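You operate a simulated robot arm through the tools that you are given. There is no shell and no other tool. Be economical: measure what you need, move in short steps, check, and stop when the job is done.

You run a simulated robot arm. Do the job below in one go: nothing can be reset, and whatever is moved stays where it is left.

Task
Print a purple ring over the blue one on the grey block.
Fine: the purple ink pad goes in the empty seat of the slide; ink the press from it; one print; the block stays under the press.

Only the result counts: the job must be done as asked and must still hold three seconds after the hand-in. Knocking over, shifting, dropping, spilling or breaking anything else fails it.

Robot
A 6-joint arm with a two-finger parallel gripper, fixed in place. Base frame: the origin is at the foot of the arm, x ahead of it, y to its left, z up. Units: mm, degrees, N and s.
Its first joint turns from -66.0 to 66.0 degrees. Payload 2.9 kg.
The TCP is the grasp point between the finger pads, 30 mm short of the fingertips. In the tool frame z runs along the fingers and y along their closing line. The gripper opens to 110 mm. The fingers are 20 mm wide and 10 mm thick; the gripper's body (48 by 112 mm) begins 55 mm behind the TCP.
Orientation is that of the tool frame in the base frame, as a unit quaternion [w, x, y, z]. With the fingers straight down and closing along the base's y, the tool's x points along the base's -x, its y along +y and its z along -z.

Tools
- The arm moves only by the tool move_arm. Its argument "plan" is a list of rows, each an object of numbers (a shift or turn left out is 0, a gripper value left out holds the last): "wx", "wy", "wz": the turn, a rotation vector about the base's x, y, z in degrees; "dx", "dy", "dz": the shift along the base's x, y, z in mm; "fingers": the finger opening in mm, from 0 to 110. In form: [{"wx": .., "wy": .., "wz": .., "dx": .., "dy": .., "dz": .., "fingers": ..}, ...]. A call has 1 to 12 rows; each row is the pose to reach, as a shift and turn from the pose commanded when the call began. A row lasts 0.2 s, in which the tool goes at most 50 mm and 8.6 degrees; a call with a longer step from one row to the next is refused whole, and so is a gripper value outside its range. Where a pose cannot be reached the arm comes as near as it can. A force on the tool above 40 N (or 10 N above the force at the start of the call, whichever is more), or a blocked arm, ends the call early, and 0.2 s more pass. Each finger travels about 108 mm/s and halts on what it meets, pressing with about 25 N; the grip force reading is that of the motor and also rises with nothing between the fingers. The clock runs only during rows and for 0.2 s after the last one: add rows that repeat a pose to give the fingers time. It gives the time, the measured TCP pose, the force on the tool (base axes), the opening and the grip force at its end, in the units of the frame above (readings bear some noise), and new pictures: "views" is both (left out), scene, wrist or none.
- Cameras (640 x 400 px; columns grow to the right, rows downward): "scene" is fixed at [86.7, 442.3, 1384.5]; the picture's right is [-0.64, -0.77, 0.00], its down [-0.42, 0.35, -0.83] and it looks along [0.64, -0.53, -0.55] (base axes); focal length 326 px, centre (320, 200). "wrist" rides on the gripper at [-36, 0, -57] in the tool frame; the picture's right is [0.00, -1.00, 0.00], its down [0.97, 0.00, -0.24] and it looks along [0.24, 0.00, 0.97] (tool axes); focal length 218 px, centre (320, 200).
- pixel_to_xyz(camera, pixels): for up to 12 pixels [column, row] of the newest picture of that camera ("zoom" is the newest enlarged one), the place [x, y, z] in the base frame of the surface seen there, good to about 2 mm. It takes no simulated time.
- zoom(camera, box): a new picture of the part [left, top, right, bottom] of that camera's present view, enlarged. It takes no simulated time.
- job_done(): hands the job in; it is judged then, once.

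Work in short steps. Measure before you move; look again where a grasp or a placing could have gone wrong, and mend it. You have 80 turns and 120 pictures in all, those below and enlarged ones among them. Open the gripper and draw the arm clear of the work before you hand the job in, unless the task says otherwise; then end with one line.

The tools are called after ">>>" as name(argument=value, ...) on one line, values as JSON. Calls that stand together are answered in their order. move_arm: Moves the arm, as the interface text tells. Its arguments: {"type":"object","properties":{"plan":{"type":"array","items":{"type":"object","properties":{"wx":{"type":"number"},"wy":{"type":"number"},"wz":{"type":"number"},"dx":{"type":"number"},"dy":{"type":"number"},"dz":{"type":"number"},"fingers":{"type":"number"}}}},"views":{"type":"string","enum":["both","scene","wrist","none"]}},"required":["plan"]} The other tools are called the same way: pixel_to_xyz (camera, pixels) gives the place of the surface under pixels of a picture; zoom (camera, box) takes an enlarged picture of a part of a camera's view; job_done () hands the job in.

At the start:

```text
time_s: 0.0
ee_pos: [411.7, 55.8, 1203.1]
ee_rot: [0.0, 0.0, 1.0, 0.0]
wrist_force: [-0.8, -0.4, -0.4]
opening: 110.0
gripper_force: 0.0
```

scene: 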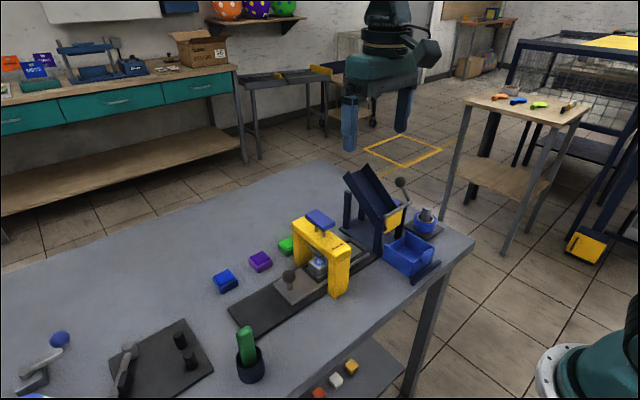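
wrist: 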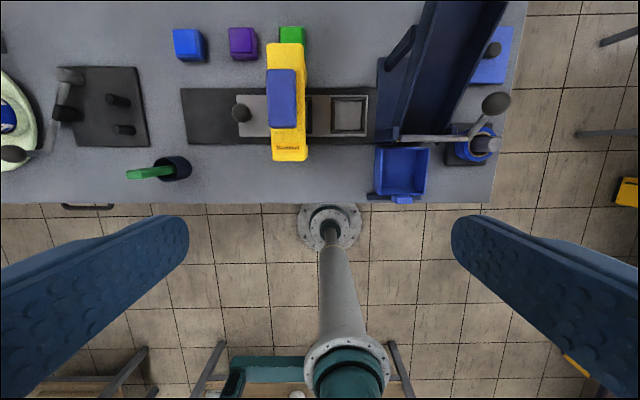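

The pictures show a yellow press over a slide with a knob, and ink pads behind it. I'll zoom in on the press area and measure the main points.

>>> zoom(camera="scene", box=[200, 160, 460, 350])

>>> zoom(camera="wrist", box=[160, 10, 400, 170])

>>> pixel_to_xyz(camera="wrist", pixels=[[188, 45], [242, 42], [292, 34], [241, 113], [282, 95], [288, 140], [349, 116], [252, 130], [190, 140], [372, 140], [190, 92], [325, 180]])

>>> pixel_to_xyz(camera="scene", pixels=[[225, 277], [260, 258], [287, 243], [289, 275], [320, 218], [318, 262], [300, 290], [345, 250], [318, 270], [240, 315], [335, 240], [258, 320]])

```text
2.11 times, centred on (330, 255) of scene
```

zoom: 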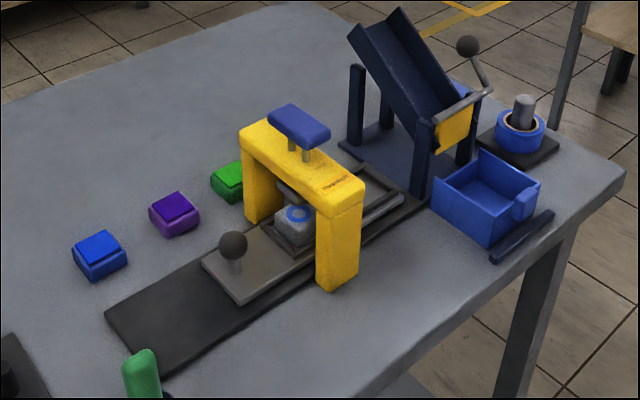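

```text
2.50 times, centred on (280, 90) of wrist
```

zoom: 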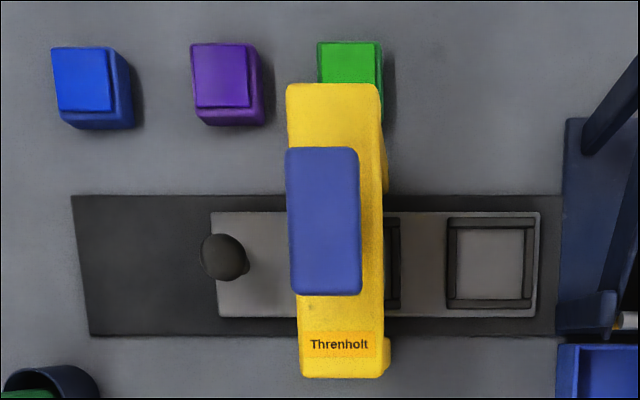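

```text
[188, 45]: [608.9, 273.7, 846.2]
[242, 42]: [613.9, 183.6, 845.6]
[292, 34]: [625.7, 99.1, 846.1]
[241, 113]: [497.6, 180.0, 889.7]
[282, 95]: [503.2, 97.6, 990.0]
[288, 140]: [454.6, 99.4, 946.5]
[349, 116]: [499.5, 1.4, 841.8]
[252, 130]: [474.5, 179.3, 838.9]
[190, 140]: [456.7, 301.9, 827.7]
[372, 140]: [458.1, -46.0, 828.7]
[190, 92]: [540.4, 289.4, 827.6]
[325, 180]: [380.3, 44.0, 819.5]
```

```text
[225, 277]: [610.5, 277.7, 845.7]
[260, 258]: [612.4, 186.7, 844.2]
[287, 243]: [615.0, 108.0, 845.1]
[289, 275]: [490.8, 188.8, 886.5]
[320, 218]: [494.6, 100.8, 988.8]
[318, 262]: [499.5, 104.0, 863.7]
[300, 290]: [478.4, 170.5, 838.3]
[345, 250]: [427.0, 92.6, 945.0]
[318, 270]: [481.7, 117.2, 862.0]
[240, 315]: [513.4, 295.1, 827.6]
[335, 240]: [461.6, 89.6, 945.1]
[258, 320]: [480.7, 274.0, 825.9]
```

The surface here is at z≈820, and both cameras agree on that, so I'll work from measured values. Next I'll measure the seat and pad edges, plus the arm's base, to check reach.

>>> pixel_to_xyz(camera="wrist", pixels=[[224, 28], [251, 28], [254, 50], [256, 57], [234, 56], [330, 210], [330, 230], [340, 370], [335, 300], [325, 345], [355, 210], [306, 225]])

>>> zoom(camera="wrist", box=[300, 80, 400, 145])

>>> zoom(camera="scene", box=[270, 200, 380, 310])

```text
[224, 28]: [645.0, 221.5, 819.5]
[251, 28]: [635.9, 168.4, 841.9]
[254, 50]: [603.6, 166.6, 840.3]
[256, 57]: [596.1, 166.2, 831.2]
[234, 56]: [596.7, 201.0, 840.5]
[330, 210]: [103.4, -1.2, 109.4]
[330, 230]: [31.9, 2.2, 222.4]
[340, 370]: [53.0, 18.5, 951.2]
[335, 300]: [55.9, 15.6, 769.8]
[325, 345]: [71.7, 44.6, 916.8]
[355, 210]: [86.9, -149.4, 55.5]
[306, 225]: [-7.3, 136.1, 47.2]
```

```text
6.15 times, centred on (350, 112) of wrist
```

zoom: 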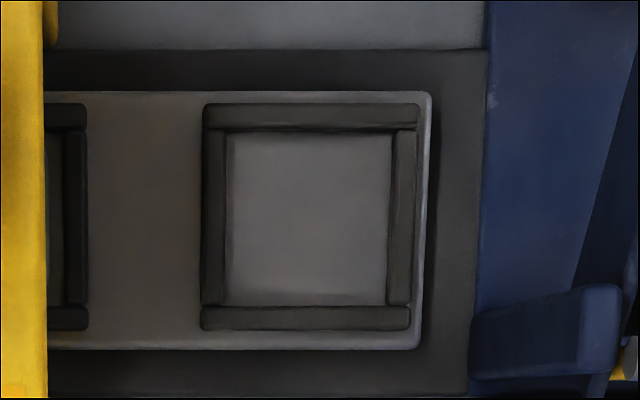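

```text
3.64 times, centred on (325, 255) of scene
```

zoom: 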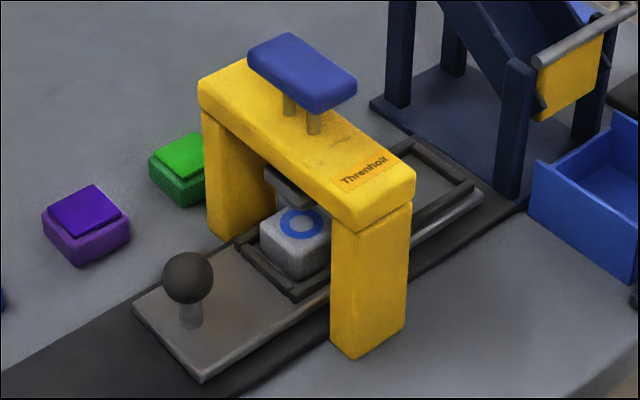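

The arm stands on a floor pedestal at the origin. The seat is about 50 mm square, centred near (500, 1), with the tall chute beside it, so I'll grip the pad along x. I'm turning the tool by 90° while moving high above the purple pad (613, 185).

>>> move_arm(plan=[{"dx": 18, "dy": 12, "dz": -8, "wz": 8.2}, {"dx": 36, "dy": 24, "dz": -16, "wz": 16.4}, {"dx": 54, "dy": 36, "dz": -24, "wz": 24.6}, {"dx": 72, "dy": 48, "dz": -32, "wz": 32.8}, {"dx": 90, "dy": 60, "dz": -40, "wz": 41}, {"dx": 108, "dy": 72, "dz": -48, "wz": 49.2}, {"dx": 126, "dy": 84, "dz": -56, "wz": 57.4}, {"dx": 144, "dy": 96, "dz": -64, "wz": 65.6}, {"dx": 162, "dy": 108, "dz": -72, "wz": 73.8}, {"dx": 182, "dy": 119, "dz": -80, "wz": 82}, {"dx": 201, "dy": 130, "dz": -100, "wz": 90}, {"dx": 201, "dy": 130, "dz": -100, "wz": 90}])

```text
time_s: 2.6
ee_pos: [609.3, 184.0, 1100.2]
ee_rot: [0.0, 0.708, -0.707, 0.0]
wrist_force: [-0.6, 0.1, 0.2]
opening: 109.8
gripper_force: 0.0
out of reach, approached as far as the arm can: row 11, 12
```

scene: 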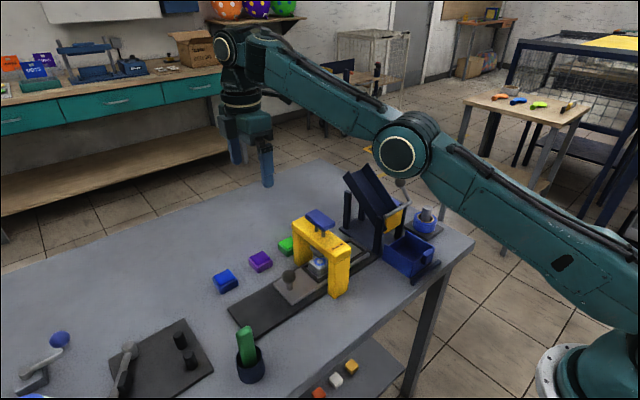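
wrist: 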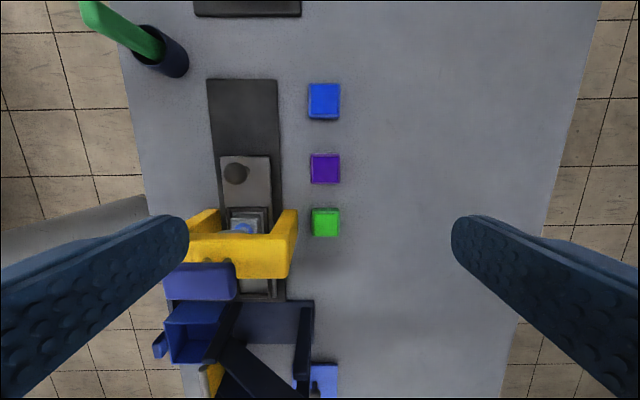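

The arm got within about 2 mm of the target. Purple now shows at about (325, 169), so I'll zoom and measure its faces and its neighbours.

>>> zoom(camera="wrist", box=[290, 140, 360, 184])

>>> pixel_to_xyz(camera="wrist", pixels=[[325, 169], [311, 169], [340, 169], [325, 155], [325, 182], [313, 157], [338, 181], [243, 297], [238, 172], [300, 345], [230, 330], [270, 215]])

>>> pixel_to_xyz(camera="scene", pixels=[[356, 172], [398, 215], [346, 190], [400, 183], [362, 245], [365, 200], [358, 240], [339, 230]])

```text
9.09 times, centred on (325, 162) of wrist
```

zoom: 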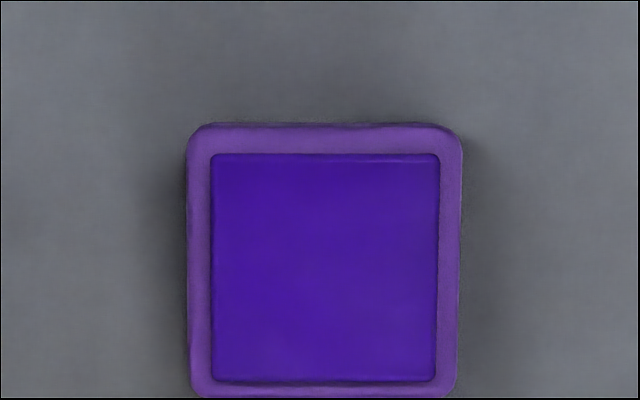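

```text
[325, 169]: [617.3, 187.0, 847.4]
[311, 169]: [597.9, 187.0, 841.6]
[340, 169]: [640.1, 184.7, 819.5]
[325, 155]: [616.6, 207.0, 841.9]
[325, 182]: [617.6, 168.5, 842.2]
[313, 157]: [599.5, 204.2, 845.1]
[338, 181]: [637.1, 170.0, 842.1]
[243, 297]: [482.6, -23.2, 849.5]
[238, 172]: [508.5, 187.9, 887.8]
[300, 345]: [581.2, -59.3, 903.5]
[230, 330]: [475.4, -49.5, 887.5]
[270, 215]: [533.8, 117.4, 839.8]
```

```text
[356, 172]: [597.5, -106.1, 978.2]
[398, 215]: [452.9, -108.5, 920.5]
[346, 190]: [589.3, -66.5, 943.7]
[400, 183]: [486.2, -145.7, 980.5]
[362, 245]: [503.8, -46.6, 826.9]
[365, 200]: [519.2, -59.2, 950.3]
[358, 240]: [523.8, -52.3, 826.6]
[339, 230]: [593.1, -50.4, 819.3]
```

The purple pad is about 42 mm square, centred near (617.5, 187.5), with its casing from z 820 to 842. I'll drop to about z 930 and check the pose.

>>> move_arm(plan=[{"dx": 5, "dy": 2, "dz": -45, "fingers": 70}, {"dx": 5, "dy": 2, "dz": -90, "fingers": 70}, {"dx": 5, "dy": 2, "dz": -135, "fingers": 70}, {"dx": 5, "dy": 2, "dz": -170, "fingers": 70}, {"dx": 5, "dy": 2, "dz": -170, "fingers": 70}], views="wrist")

```text
time_s: 3.8
ee_pos: [615.3, 187.0, 932.2]
ee_rot: [0.0, -0.707, 0.707, 0.0]
wrist_force: [-0.2, -0.4, -0.8]
opening: 70.0
gripper_force: 0.0
```

wrist: 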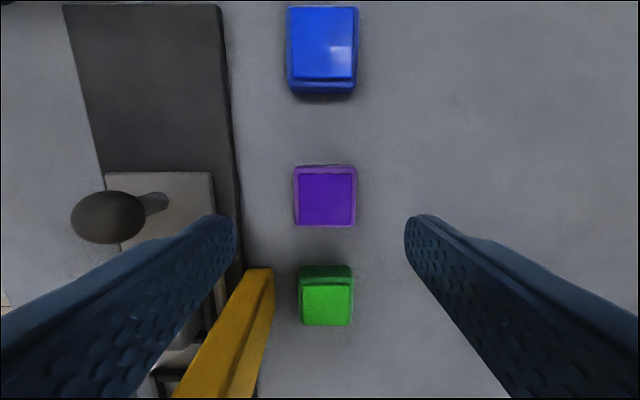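

The pad is centred near (325, 196). I'll measure its edges.

>>> pixel_to_xyz(camera="wrist", pixels=[[296, 196], [354, 196], [325, 169], [325, 224], [325, 196], [296, 170], [354, 224]])

```text
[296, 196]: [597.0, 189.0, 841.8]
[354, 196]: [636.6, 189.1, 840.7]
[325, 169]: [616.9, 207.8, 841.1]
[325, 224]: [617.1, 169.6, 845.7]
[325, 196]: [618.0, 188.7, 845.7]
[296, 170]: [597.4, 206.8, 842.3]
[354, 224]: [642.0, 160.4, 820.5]
```

The centre is about (617, 187.8). I'll go down to TCP z≈861, with the tips 11 mm above the table, and close.

>>> move_arm(plan=[{"dx": 1.7, "dy": 0.8, "dz": -40}, {"dx": 1.7, "dy": 0.8, "dz": -71}, {"dx": 1.7, "dy": 0.8, "dz": -71}, {"dx": 1.7, "dy": 0.8, "dz": -71, "fingers": 36}, {"dx": 1.7, "dy": 0.8, "dz": -71, "fingers": 36}, {"dx": 1.7, "dy": 0.8, "dz": -71, "fingers": 36}])

```text
time_s: 5.2
ee_pos: [617.1, 187.7, 861.2]
ee_rot: [0.0, -0.707, 0.707, 0.001]
wrist_force: [-0.3, 0.3, -0.1]
opening: 43.0
gripper_force: 24.8
```

scene: 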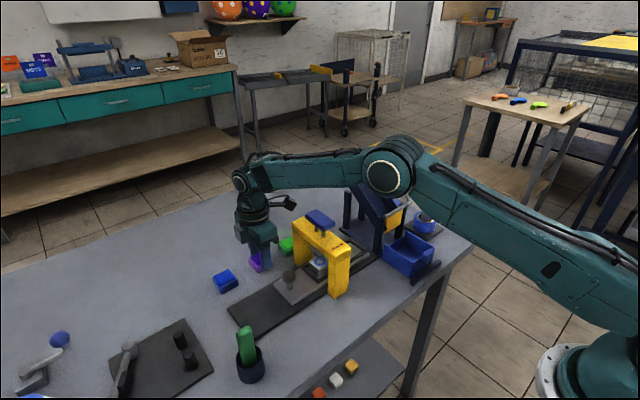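
wrist: 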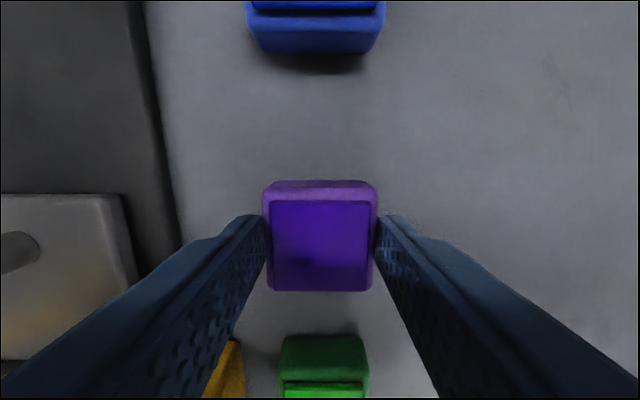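

The pad is held with an opening of 43. I'll lift it straight up, carry it over the press at a safe height to above the empty seat, and look.

>>> move_arm(plan=[{"dz": 0, "fingers": 36}, {"dz": 40}, {"dz": 80}, {"dz": 125}, {"dz": 170}, {"dz": 215}, {"dx": -20, "dy": -33, "dz": 215}, {"dx": -43, "dy": -70, "dz": 215}, {"dx": -66, "dy": -107, "dz": 215}, {"dx": -89, "dy": -144, "dz": 215}, {"dx": -112, "dy": -180, "dz": 215}, {"dx": -117, "dy": -187, "dz": 215}])

```text
time_s: 7.8
ee_pos: [499.9, -0.6, 1075.5]
ee_rot: [0.001, 0.707, -0.707, 0.0]
wrist_force: [0.1, 0.1, 0.0]
opening: 43.3
gripper_force: 24.4
```

scene: 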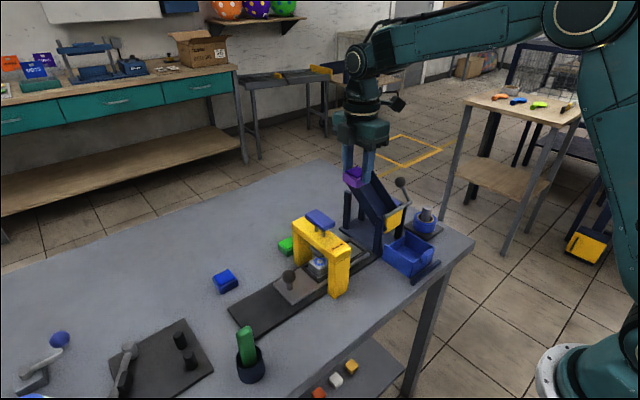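
wrist: 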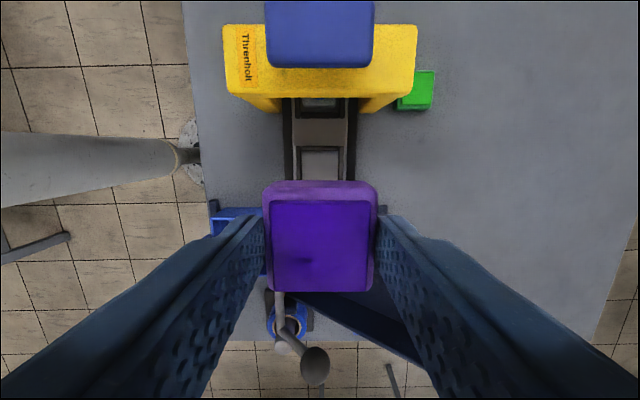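

The seat's near rim shows at about (320, 148). I'll zoom and measure the rim edges and the near face of the press.

>>> zoom(camera="wrist", box=[280, 130, 360, 180])

>>> zoom(camera="scene", box=[310, 210, 390, 260])

>>> pixel_to_xyz(camera="wrist", pixels=[[302, 165], [341, 165], [320, 148], [320, 165], [297, 165], [347, 165], [320, 85], [320, 62], [285, 165], [355, 165]])

```text
8.00 times, centred on (320, 155) of wrist
```

zoom: 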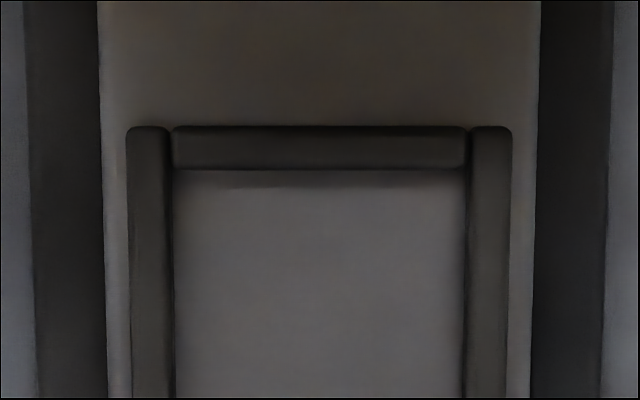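

```text
8.00 times, centred on (350, 235) of scene
```

zoom: 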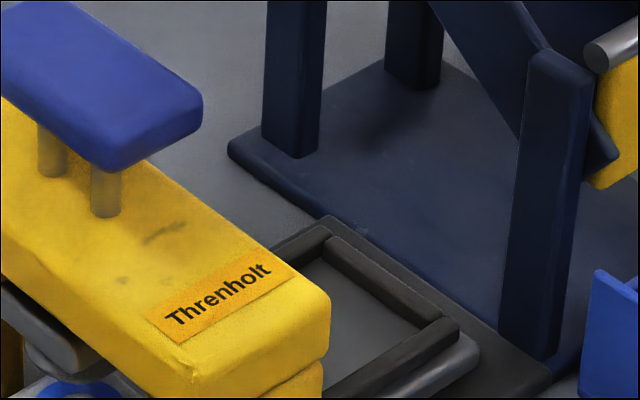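

```text
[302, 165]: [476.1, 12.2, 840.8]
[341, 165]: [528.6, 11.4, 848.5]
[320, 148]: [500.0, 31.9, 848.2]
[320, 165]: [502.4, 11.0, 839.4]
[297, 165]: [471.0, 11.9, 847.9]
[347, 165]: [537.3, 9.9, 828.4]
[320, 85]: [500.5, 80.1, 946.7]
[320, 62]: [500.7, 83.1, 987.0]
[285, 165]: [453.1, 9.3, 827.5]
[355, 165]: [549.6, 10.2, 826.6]
```

The floor is at 840 and the rim top at 848, with the interior centred at x≈501 and about 48 mm wide. I'll get the far rim from the scene zoom for the y centre.

>>> pixel_to_xyz(camera="zoom", pixels=[[365, 262], [372, 272], [378, 280], [384, 290], [380, 300], [372, 310], [360, 320], [405, 300], [395, 290]])

>>> pixel_to_xyz(camera="wrist", pixels=[[320, 145], [320, 146], [320, 147], [320, 149], [320, 150], [320, 151], [320, 152], [320, 154]])

```text
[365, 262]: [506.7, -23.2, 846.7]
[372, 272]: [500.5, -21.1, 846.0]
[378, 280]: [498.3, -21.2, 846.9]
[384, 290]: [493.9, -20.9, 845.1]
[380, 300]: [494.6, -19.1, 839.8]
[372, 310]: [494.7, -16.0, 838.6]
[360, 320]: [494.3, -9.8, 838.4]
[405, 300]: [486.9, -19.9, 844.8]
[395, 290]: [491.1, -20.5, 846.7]
```

```text
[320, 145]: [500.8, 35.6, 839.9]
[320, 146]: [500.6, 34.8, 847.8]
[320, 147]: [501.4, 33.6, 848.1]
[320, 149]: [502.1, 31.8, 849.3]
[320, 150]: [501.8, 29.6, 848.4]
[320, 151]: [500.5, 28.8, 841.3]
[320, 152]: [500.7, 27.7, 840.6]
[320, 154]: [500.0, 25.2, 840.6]
```

The interior runs y −20…28.5 and x 477…525, so its centre is (501, 4). I'll lower to just above the rim and check.

>>> move_arm(plan=[{"dx": 1, "dy": 4.6, "dz": -45}, {"dx": 1, "dy": 4.6, "dz": -90}, {"dx": 1, "dy": 4.6, "dz": -130}, {"dx": 1, "dy": 4.6, "dz": -160}, {"dx": 1, "dy": 4.6, "dz": -181}, {"dx": 1, "dy": 4.6, "dz": -181}])

>>> zoom(camera="scene", box=[300, 170, 420, 270])

```text
time_s: 9.2
ee_pos: [501.3, 4.9, 895.6]
ee_rot: [0.0, 0.707, -0.707, -0.001]
wrist_force: [-0.2, -0.1, -0.7]
opening: 43.1
gripper_force: 24.8
```

scene: 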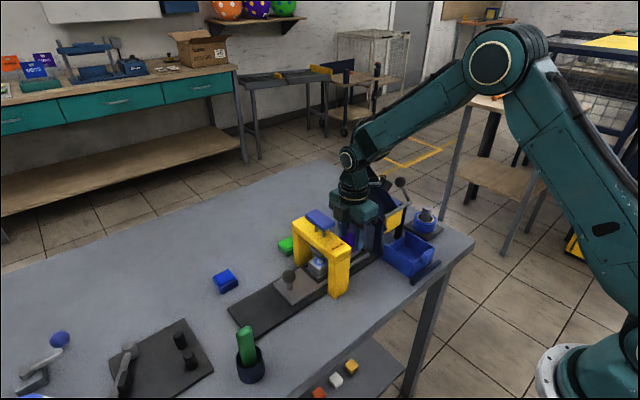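
wrist: 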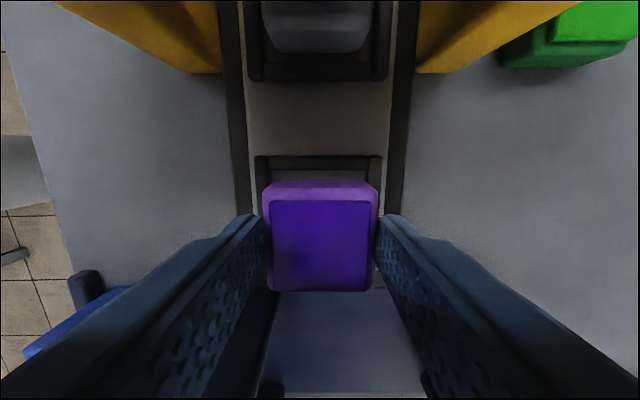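

```text
4.00 times, centred on (360, 220) of scene
```

zoom: 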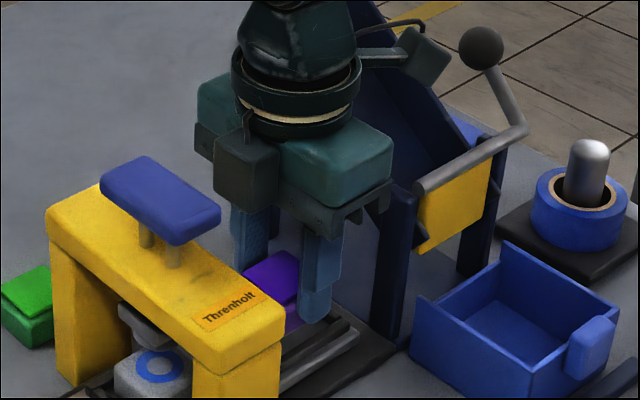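

The pad looks centred over the seat. I'll lower it the last 13 mm slowly, stopping if force rises.

>>> move_arm(plan=[{"dy": -0.6, "dz": -5}, {"dy": -0.6, "dz": -9}, {"dy": -0.6, "dz": -13}, {"dy": -0.6, "dz": -13}], views="wrist")

```text
time_s: 10.2
ee_pos: [500.5, 3.1, 882.5]
ee_rot: [0.0, 0.707, -0.707, 0.0]
wrist_force: [-1.5, -0.3, -0.3]
opening: 43.0
gripper_force: 25.3
```

wrist: 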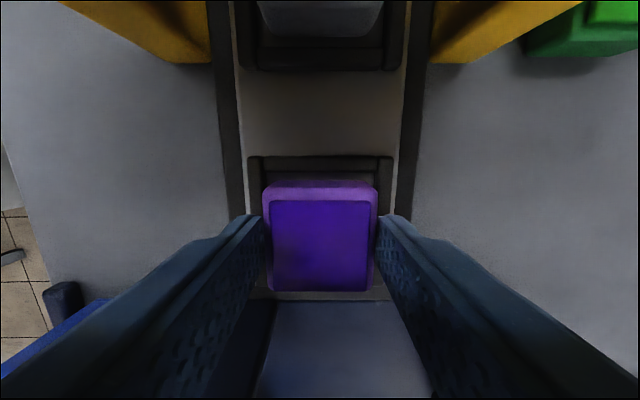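

The pad is inside the rim with no load. I'll lower 1 mm more, release, and rise.

>>> move_arm(plan=[{"dz": -1}, {"dz": -1}, {"dz": -1, "fingers": 60}, {"dz": -1, "fingers": 60}, {"dz": 30, "fingers": 60}, {"dz": 75}, {"dz": 120}, {"dz": 165}, {"dz": 165}])

>>> zoom(camera="wrist", box=[240, 100, 400, 200])

>>> zoom(camera="scene", box=[260, 190, 390, 310])

```text
time_s: 12.2
ee_pos: [498.9, 4.5, 1048.7]
ee_rot: [0.0, 0.708, -0.707, 0.0]
wrist_force: [-0.6, 0.3, 0.7]
opening: 59.8
gripper_force: 0.0
```

scene: 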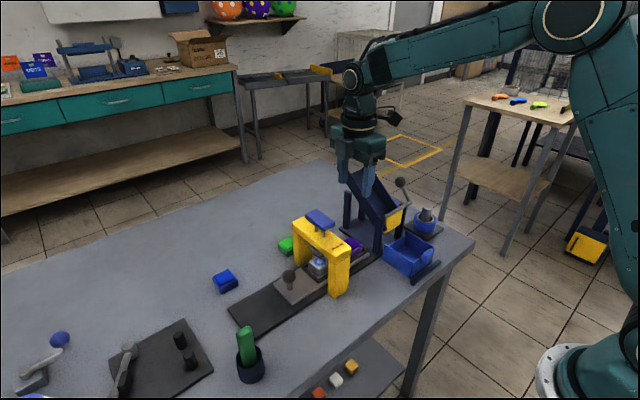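
wrist: 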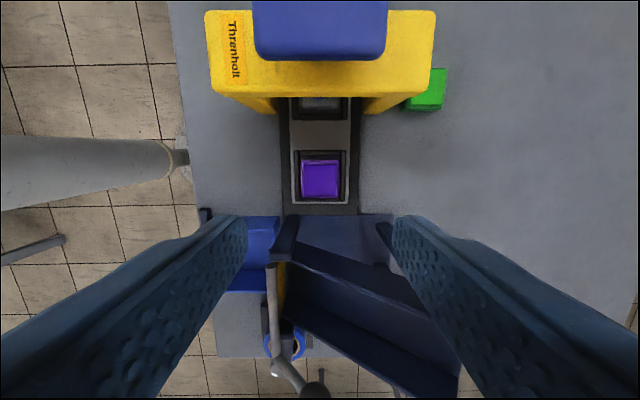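

```text
4.00 times, centred on (320, 150) of wrist
```

zoom: 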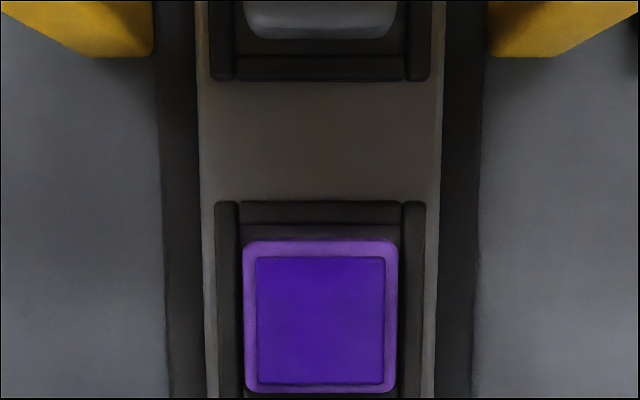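

```text
3.33 times, centred on (325, 250) of scene
```

zoom: 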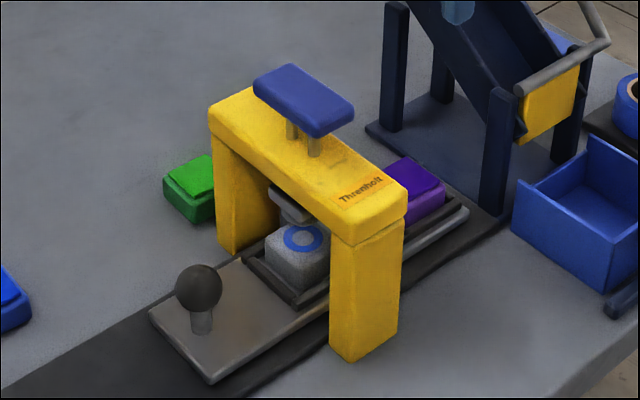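

The pad is seated. Now I'll measure the slide pitch, the knob and the slide ends.

>>> pixel_to_xyz(camera="wrist", pixels=[[320, 119], [320, 116], [320, 151], [320, 153], [320, 204], [320, 206], [320, 212], [320, 30], [258, 30], [383, 30]])

>>> pixel_to_xyz(camera="zoom", pixels=[[302, 237], [185, 365], [165, 340], [198, 285], [200, 325], [183, 290], [214, 290], [198, 270], [280, 275], [248, 262], [20, 372], [290, 205]])

```text
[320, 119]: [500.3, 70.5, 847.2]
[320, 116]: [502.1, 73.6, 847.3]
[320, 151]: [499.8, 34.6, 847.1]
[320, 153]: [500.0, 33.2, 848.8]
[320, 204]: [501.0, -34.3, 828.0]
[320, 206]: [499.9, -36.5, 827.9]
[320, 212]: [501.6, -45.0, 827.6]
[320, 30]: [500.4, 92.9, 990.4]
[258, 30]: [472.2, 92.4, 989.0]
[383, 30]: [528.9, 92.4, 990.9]
```

```text
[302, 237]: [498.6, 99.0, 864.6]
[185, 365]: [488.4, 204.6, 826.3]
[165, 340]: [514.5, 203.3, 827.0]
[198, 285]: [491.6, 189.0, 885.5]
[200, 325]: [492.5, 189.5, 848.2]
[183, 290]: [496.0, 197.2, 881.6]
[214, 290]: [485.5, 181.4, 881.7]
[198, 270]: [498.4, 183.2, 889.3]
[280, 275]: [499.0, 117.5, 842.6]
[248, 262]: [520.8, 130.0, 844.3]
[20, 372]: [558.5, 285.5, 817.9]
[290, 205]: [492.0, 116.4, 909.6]
```

The seats are at y≈4 and y≈100.5, a pitch of about 96.5, and the knob is near (499, 187), z 866–891. I'll move over the knob at this safe height and measure it from above.

>>> move_arm(plan=[{"dy": 45}, {"dy": 90}, {"dy": 135}, {"dy": 170}, {"dx": 1, "dy": 182}, {"dx": 1, "dy": 182, "dz": -40}, {"dx": 1, "dy": 182, "dz": -80}, {"dx": 1, "dy": 182, "dz": -80}], views="wrist")

>>> zoom(camera="wrist", box=[240, 130, 400, 230])

```text
time_s: 14.0
ee_pos: [502.5, 184.8, 967.0]
ee_rot: [0.0, -0.707, 0.707, 0.001]
wrist_force: [-0.6, 0.8, 0.2]
opening: 60.2
gripper_force: 0.0
```

wrist: 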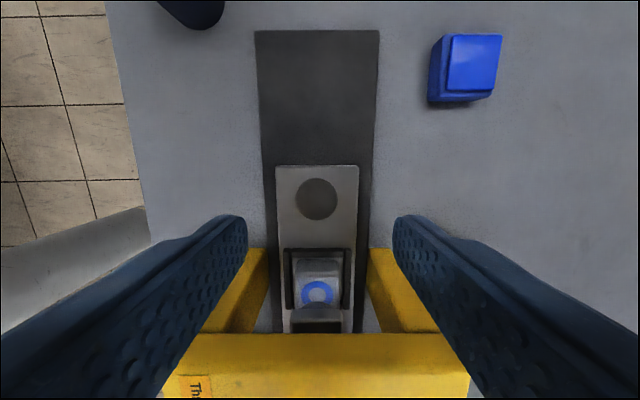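

```text
4.00 times, centred on (320, 180) of wrist
```

zoom: 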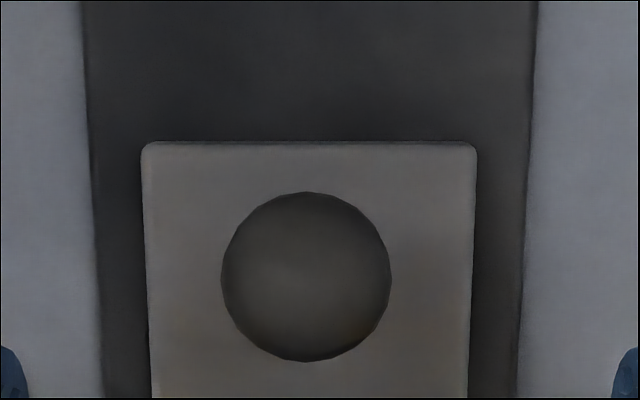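

>>> pixel_to_xyz(camera="wrist", pixels=[[316.5, 199], [297, 199], [336, 199], [316.5, 180], [316.5, 218], [316, 168], [316, 163], [316, 34], [316, 293], [316, 318], [316, 250]])

```text
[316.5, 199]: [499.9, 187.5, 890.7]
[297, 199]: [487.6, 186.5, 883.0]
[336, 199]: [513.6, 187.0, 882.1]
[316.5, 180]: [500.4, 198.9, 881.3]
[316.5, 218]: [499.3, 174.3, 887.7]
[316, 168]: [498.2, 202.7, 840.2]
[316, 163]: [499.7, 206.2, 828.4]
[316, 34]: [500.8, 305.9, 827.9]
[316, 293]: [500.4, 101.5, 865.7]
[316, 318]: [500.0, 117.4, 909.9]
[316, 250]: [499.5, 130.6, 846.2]
```

The knob is centred at (500.4, 187), about 28 mm in diameter, with its top at z 891. I'll lower over it with the fingers either side in x and grip it at TCP z≈881.

>>> move_arm(plan=[{"dx": -2, "dy": 2.2, "dz": -45}, {"dx": -2, "dy": 2.2, "dz": -86}, {"dx": -2, "dy": 2.2, "dz": -86}, {"dx": -2, "dy": 2.2, "dz": -86, "fingers": 22}, {"dx": -2, "dy": 2.2, "dz": -86, "fingers": 22}, {"dx": -2, "dy": 2.2, "dz": -86, "fingers": 22}])

```text
time_s: 15.4
ee_pos: [499.9, 187.9, 880.4]
ee_rot: [0.001, -0.707, 0.707, 0.0]
wrist_force: [-0.2, -0.6, 1.2]
opening: 29.2
gripper_force: 44.6
```

scene: 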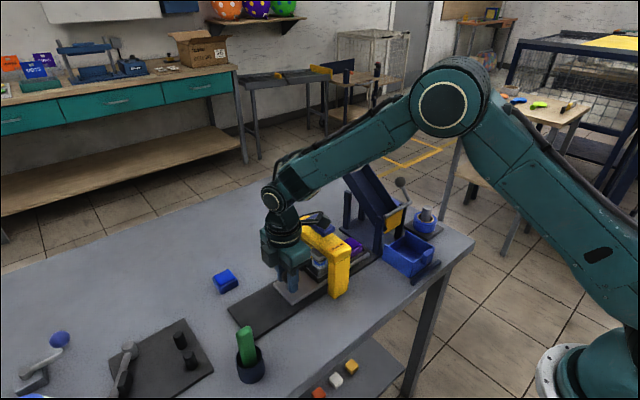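
wrist: 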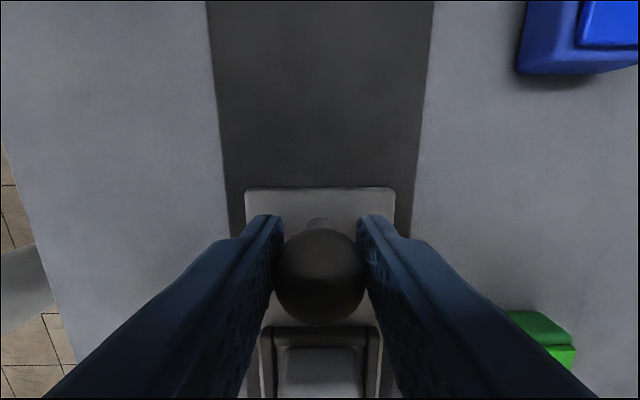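

The knob is gripped. I'll draw the slide toward +y, gently at first.

>>> move_arm(plan=[{"dy": 5}, {"dy": 12}, {"dy": 20}, {"dy": 30}, {"dy": 30}], views="wrist")

```text
time_s: 16.6
ee_pos: [500.3, 218.5, 881.2]
ee_rot: [0.0, 0.707, -0.707, 0.001]
wrist_force: [7.7, -0.2, 6.1]
opening: 29.3
gripper_force: 45.2
```

wrist: 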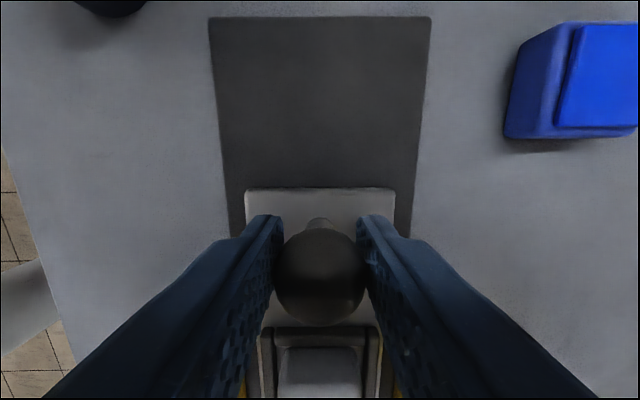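

It slides freely. I'll continue another 65 mm, with small steps near the end.

>>> move_arm(plan=[{"dy": 15}, {"dy": 30}, {"dy": 45}, {"dy": 55}, {"dy": 60}, {"dy": 63}, {"dy": 65}, {"dy": 65}])

>>> zoom(camera="scene", box=[230, 190, 390, 320])

```text
time_s: 18.4
ee_pos: [499.2, 283.7, 882.0]
ee_rot: [0.002, -0.707, 0.707, 0.0]
wrist_force: [11.7, -0.1, 13.9]
opening: 29.4
gripper_force: 45.4
```

scene: 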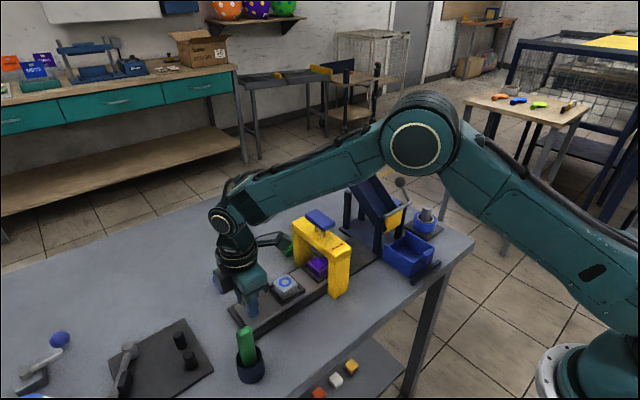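
wrist: 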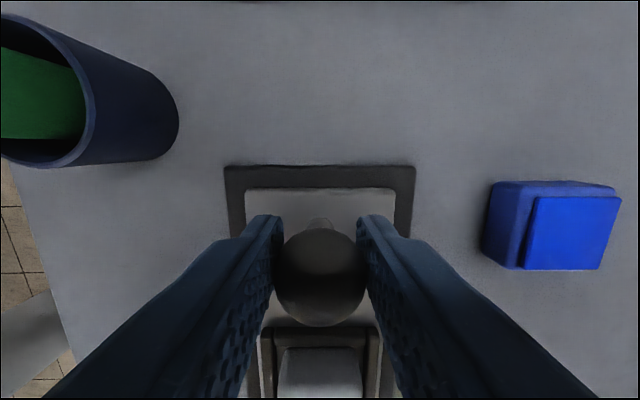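

```text
3.08 times, centred on (310, 255) of scene
```

zoom: 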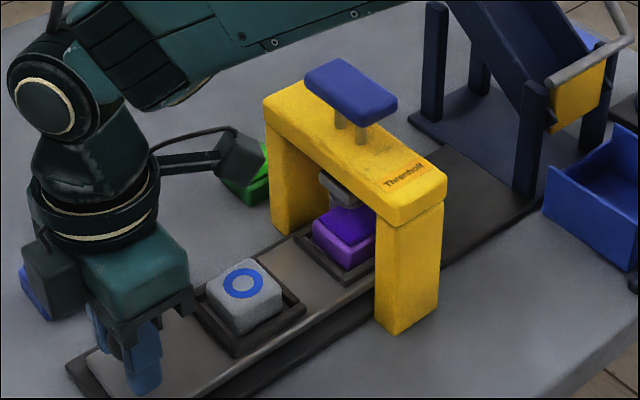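

The pad now appears under the press. I'll measure the pad and the press to check the alignment.

>>> pixel_to_xyz(camera="zoom", pixels=[[350, 220], [313, 240], [345, 268], [330, 175], [345, 185], [370, 140], [242, 283], [290, 130], [270, 125], [385, 207], [443, 190], [320, 92]])

>>> zoom(camera="scene", box=[290, 225, 350, 285])

```text
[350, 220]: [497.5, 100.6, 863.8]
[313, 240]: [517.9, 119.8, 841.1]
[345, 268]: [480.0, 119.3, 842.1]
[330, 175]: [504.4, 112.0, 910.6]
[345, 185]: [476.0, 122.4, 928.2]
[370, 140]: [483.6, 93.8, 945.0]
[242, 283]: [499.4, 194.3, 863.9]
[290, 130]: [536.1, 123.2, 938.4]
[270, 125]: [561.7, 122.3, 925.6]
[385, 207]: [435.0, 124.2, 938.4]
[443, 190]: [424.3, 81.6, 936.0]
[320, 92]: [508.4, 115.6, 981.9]
```

```text
6.67 times, centred on (320, 255) of scene
```

zoom: 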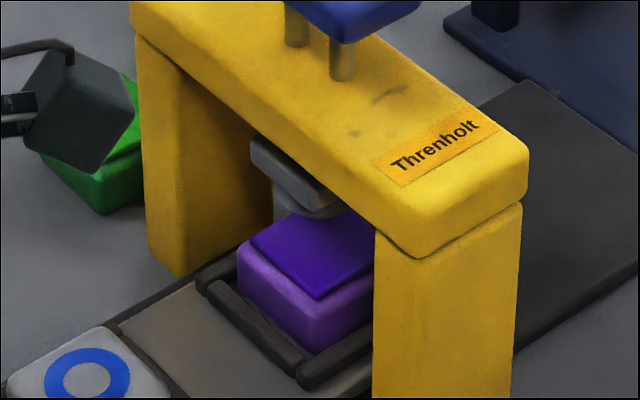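

The pad is centred at y≈98–99 and the press at about 101. I'll draw a little further to see whether there's a stop.

>>> move_arm(plan=[{"dy": 1}, {"dy": 2}, {"dy": 3}, {"dy": 3}], views="none")

>>> zoom(camera="scene", box=[290, 225, 350, 285])

```text
time_s: 19.4
ee_pos: [500.0, 284.0, 880.6]
ee_rot: [-0.001, -0.706, 0.709, -0.001]
wrist_force: [10.5, -21.6, 21.3]
opening: 29.3
gripper_force: 45.6
```

```text
6.67 times, centred on (320, 255) of scene
```

zoom: 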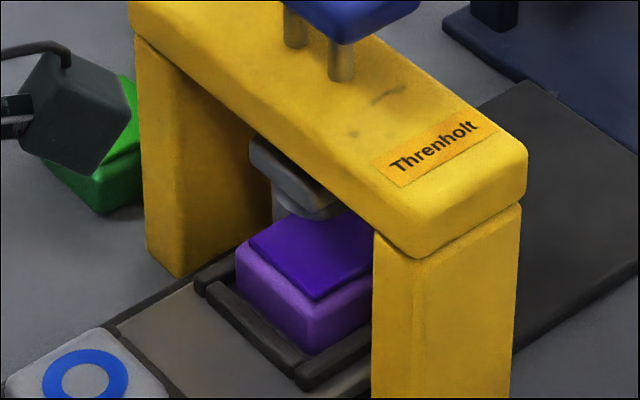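

The stop is at knob y≈284, with a force of −21.6 N. I'll relax the pull, open, and lift off the knob.

>>> move_arm(plan=[{"dy": -1.5}, {"dy": -2.5}, {"dy": -2.5, "fingers": 60}, {"dy": -2.5, "fingers": 60}, {"dy": -2.5, "dz": 40}, {"dy": -2.5, "dz": 85}, {"dy": -2.5, "dz": 130}, {"dy": -2.5, "dz": 175}, {"dy": -2.5, "dz": 175}])

>>> zoom(camera="scene", box=[230, 190, 390, 320])

```text
time_s: 21.4
ee_pos: [497.5, 283.8, 1053.9]
ee_rot: [0.0, 0.707, -0.707, 0.0]
wrist_force: [0.2, -0.3, 0.0]
opening: 60.0
gripper_force: 0.0
```

scene: 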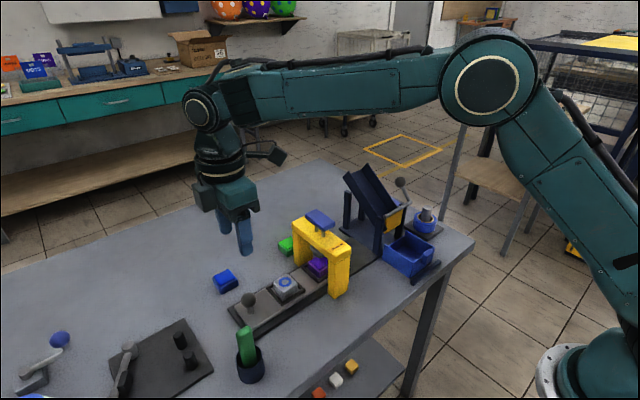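
wrist: 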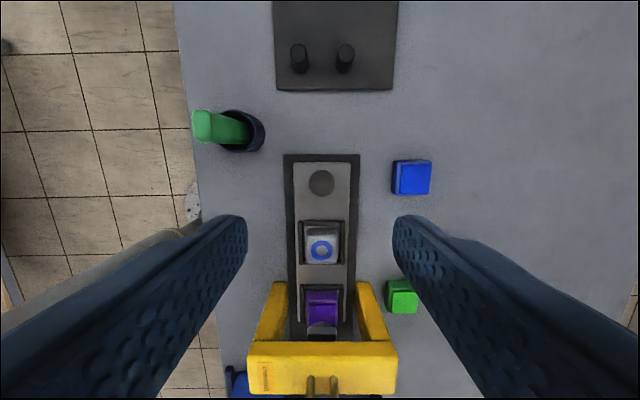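

```text
3.08 times, centred on (310, 255) of scene
```

zoom: 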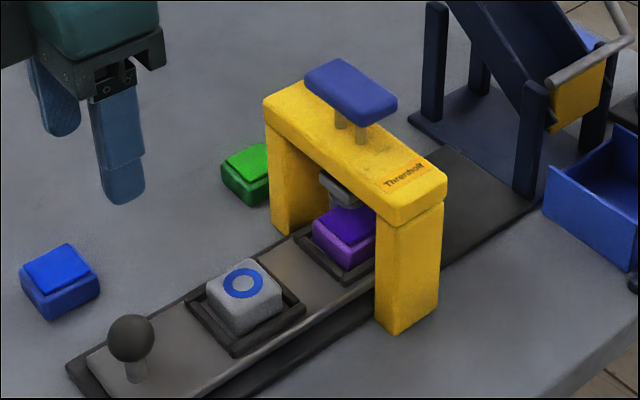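

The pad is under the stamp. I'll close the fingers and move above the press handle's centre (500, 100.5), then look before pressing.

>>> move_arm(plan=[{"dz": 20, "fingers": 0}, {"dx": 3, "dy": -40, "dz": 20}, {"dx": 3, "dy": -80, "dz": 20}, {"dx": 3, "dy": -120, "dz": 20}, {"dx": 3, "dy": -160, "dz": 20}, {"dx": 3, "dy": -183, "dz": 20}, {"dx": 3, "dy": -183, "dz": 20}])

>>> zoom(camera="scene", box=[250, 150, 410, 280])

```text
time_s: 23.0
ee_pos: [502.2, 99.3, 1077.9]
ee_rot: [0.0, 0.708, -0.707, 0.0]
wrist_force: [-0.3, 0.2, -0.4]
opening: 0.0
gripper_force: 24.9
```

scene: 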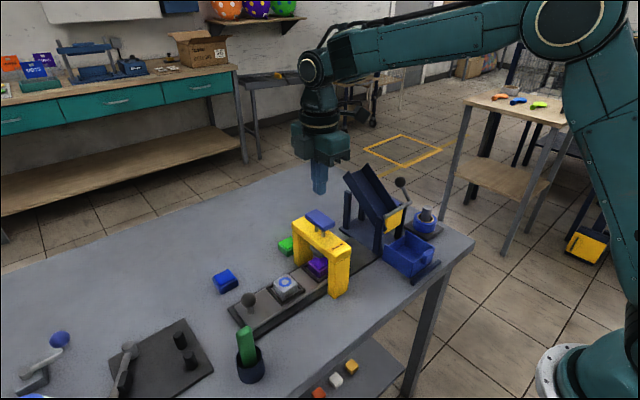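
wrist: 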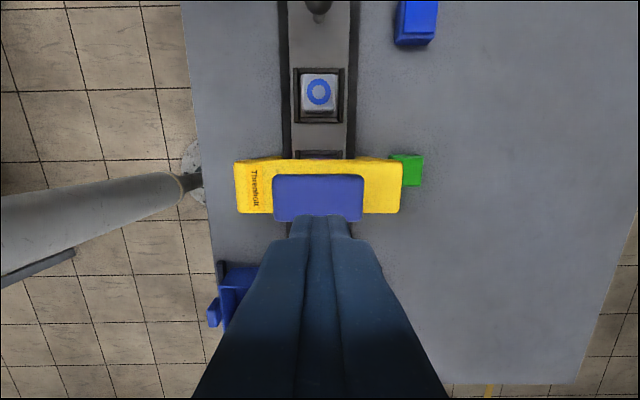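

```text
3.08 times, centred on (330, 215) of scene
```

zoom: 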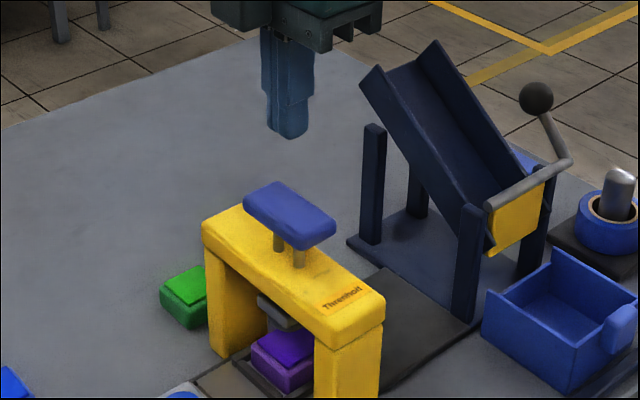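

I'll measure the handle's edges and then go down to just above it.

>>> pixel_to_xyz(camera="wrist", pixels=[[275, 195], [360, 195], [285, 177], [285, 218], [318, 177], [250, 160], [250, 211], [352, 217]])

>>> pixel_to_xyz(camera="zoom", pixels=[[290, 205], [297, 245], [293, 228], [297, 262], [280, 313], [278, 240]])

```text
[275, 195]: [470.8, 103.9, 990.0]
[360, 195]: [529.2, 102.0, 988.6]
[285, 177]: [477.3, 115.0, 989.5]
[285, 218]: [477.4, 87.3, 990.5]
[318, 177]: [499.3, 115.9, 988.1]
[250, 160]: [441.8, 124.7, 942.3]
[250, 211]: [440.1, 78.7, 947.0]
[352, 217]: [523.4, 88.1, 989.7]
```

```text
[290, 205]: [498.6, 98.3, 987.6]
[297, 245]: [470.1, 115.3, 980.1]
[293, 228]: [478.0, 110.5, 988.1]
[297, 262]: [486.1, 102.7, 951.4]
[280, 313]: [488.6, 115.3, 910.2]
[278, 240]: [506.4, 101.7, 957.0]
```

The handle is centred at (500, 101) with its top at 990, so contact is at TCP z≈1020. I'll go to just above and start pressing.

>>> move_arm(plan=[{"dx": -2, "dy": 1.6, "dz": -30}, {"dx": -2, "dy": 1.6, "dz": -52}, {"dx": -2, "dy": 1.6, "dz": -57}, {"dx": -2, "dy": 1.6, "dz": -61}, {"dx": -2, "dy": 1.6, "dz": -65}, {"dx": -2, "dy": 1.6, "dz": -69}, {"dx": -2, "dy": 1.6, "dz": -69}], views="scene")

>>> zoom(camera="scene", box=[280, 190, 360, 300])

```text
time_s: 24.6
ee_pos: [500.7, 102.9, 1007.0]
ee_rot: [0.0, -0.707, 0.707, 0.0]
wrist_force: [2.2, 0.5, 2.8]
opening: 0.0
gripper_force: 25.2
```

scene: 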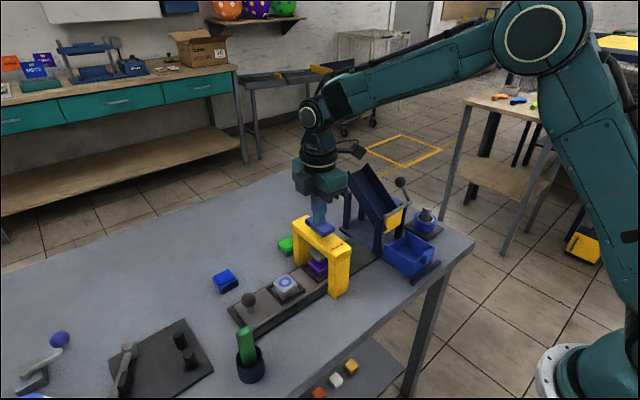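

```text
3.64 times, centred on (320, 245) of scene
```

zoom: 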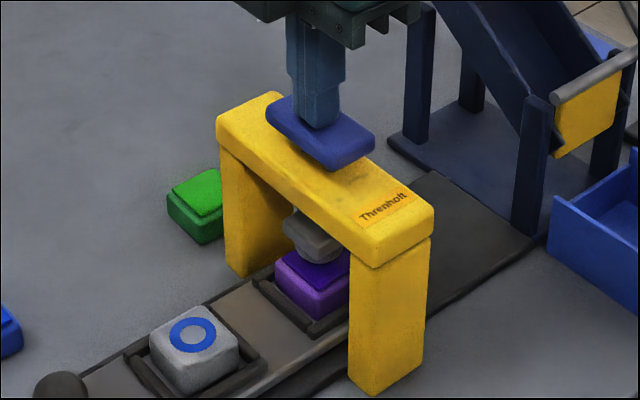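

The handle is going down softly, with about 3 N of spring. I'll keep on in small steps until the stamp meets the pad.

>>> move_arm(plan=[{"dz": -3}, {"dz": -6}, {"dz": -8}, {"dz": -10}, {"dz": -12}, {"dz": -14}, {"dz": -16}, {"dz": -16}], views="scene")

>>> zoom(camera="scene", box=[280, 190, 360, 300])

```text
time_s: 25.8
ee_pos: [499.6, 102.1, 999.9]
ee_rot: [-0.003, 0.707, -0.707, 0.001]
wrist_force: [-5.7, -1.1, 7.0]
opening: 0.1
gripper_force: 24.5
stopped in row 6: the force on the tool passed its limit (the readings are from after the stop); the commanded pose is now the measured one
```

scene: 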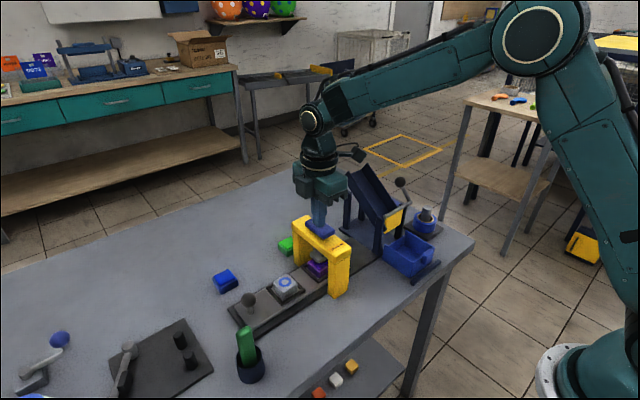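

```text
3.64 times, centred on (320, 245) of scene
```

zoom: 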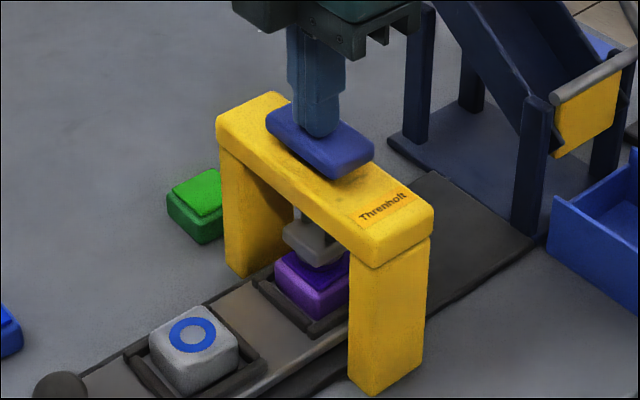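

The force limit tripped at about 20 mm of travel, with the stamp down on the pad. I'll raise and check that the press returned.

>>> move_arm(plan=[{"dz": 15}, {"dz": 35}, {"dz": 65}, {"dz": 65}], views="scene")

>>> zoom(camera="scene", box=[290, 205, 350, 285])

```text
time_s: 26.8
ee_pos: [500.0, 100.8, 1065.4]
ee_rot: [0.003, -0.707, 0.707, -0.002]
wrist_force: [-0.5, 0.1, -0.4]
opening: 0.0
gripper_force: 25.2
```

scene: 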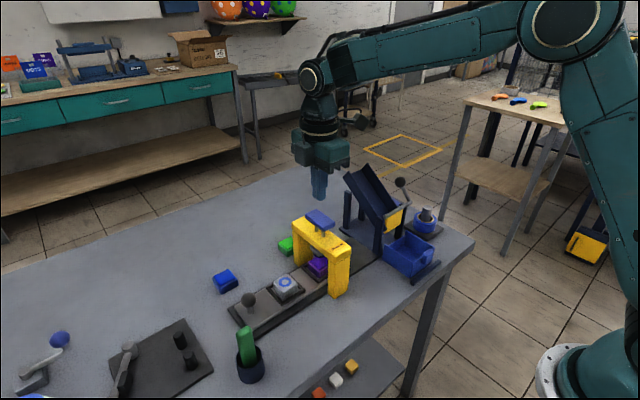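

```text
5.00 times, centred on (320, 245) of scene
```

zoom: 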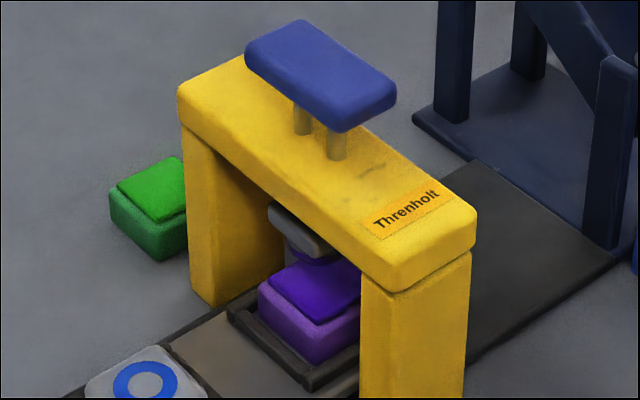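

The stamp now shows purple on its lower edge, so it's inked, and it has returned up. I'll go back over the knob (500, 284) with the fingers opening to 60.

>>> move_arm(plan=[{"dy": 40}, {"dy": 80, "fingers": 60}, {"dy": 120}, {"dy": 160}, {"dy": 183}, {"dy": 183, "dz": -45}, {"dy": 183, "dz": -95}, {"dy": 183, "dz": -95}], views="wrist")

>>> pixel_to_xyz(camera="wrist", pixels=[[320, 199], [320, 205], [300, 199], [340, 199], [320, 180], [320, 218]])

```text
time_s: 28.6
ee_pos: [499.6, 282.6, 969.4]
ee_rot: [0.003, -0.706, 0.708, -0.002]
wrist_force: [-0.2, -0.6, 0.6]
opening: 60.0
gripper_force: 0.2
```

wrist: 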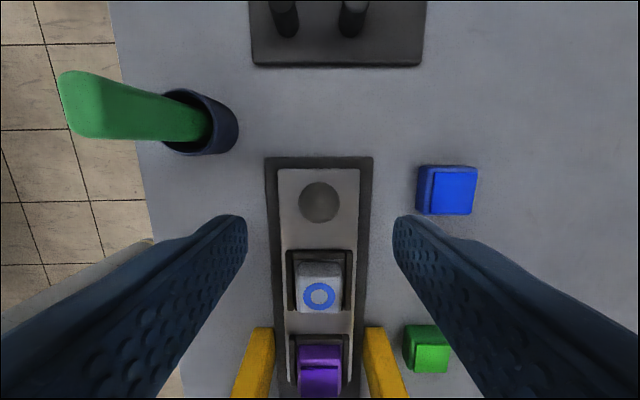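

```text
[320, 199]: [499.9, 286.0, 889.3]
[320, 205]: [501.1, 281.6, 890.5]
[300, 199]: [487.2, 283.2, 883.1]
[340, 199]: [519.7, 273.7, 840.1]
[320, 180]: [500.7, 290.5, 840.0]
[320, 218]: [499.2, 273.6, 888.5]
```

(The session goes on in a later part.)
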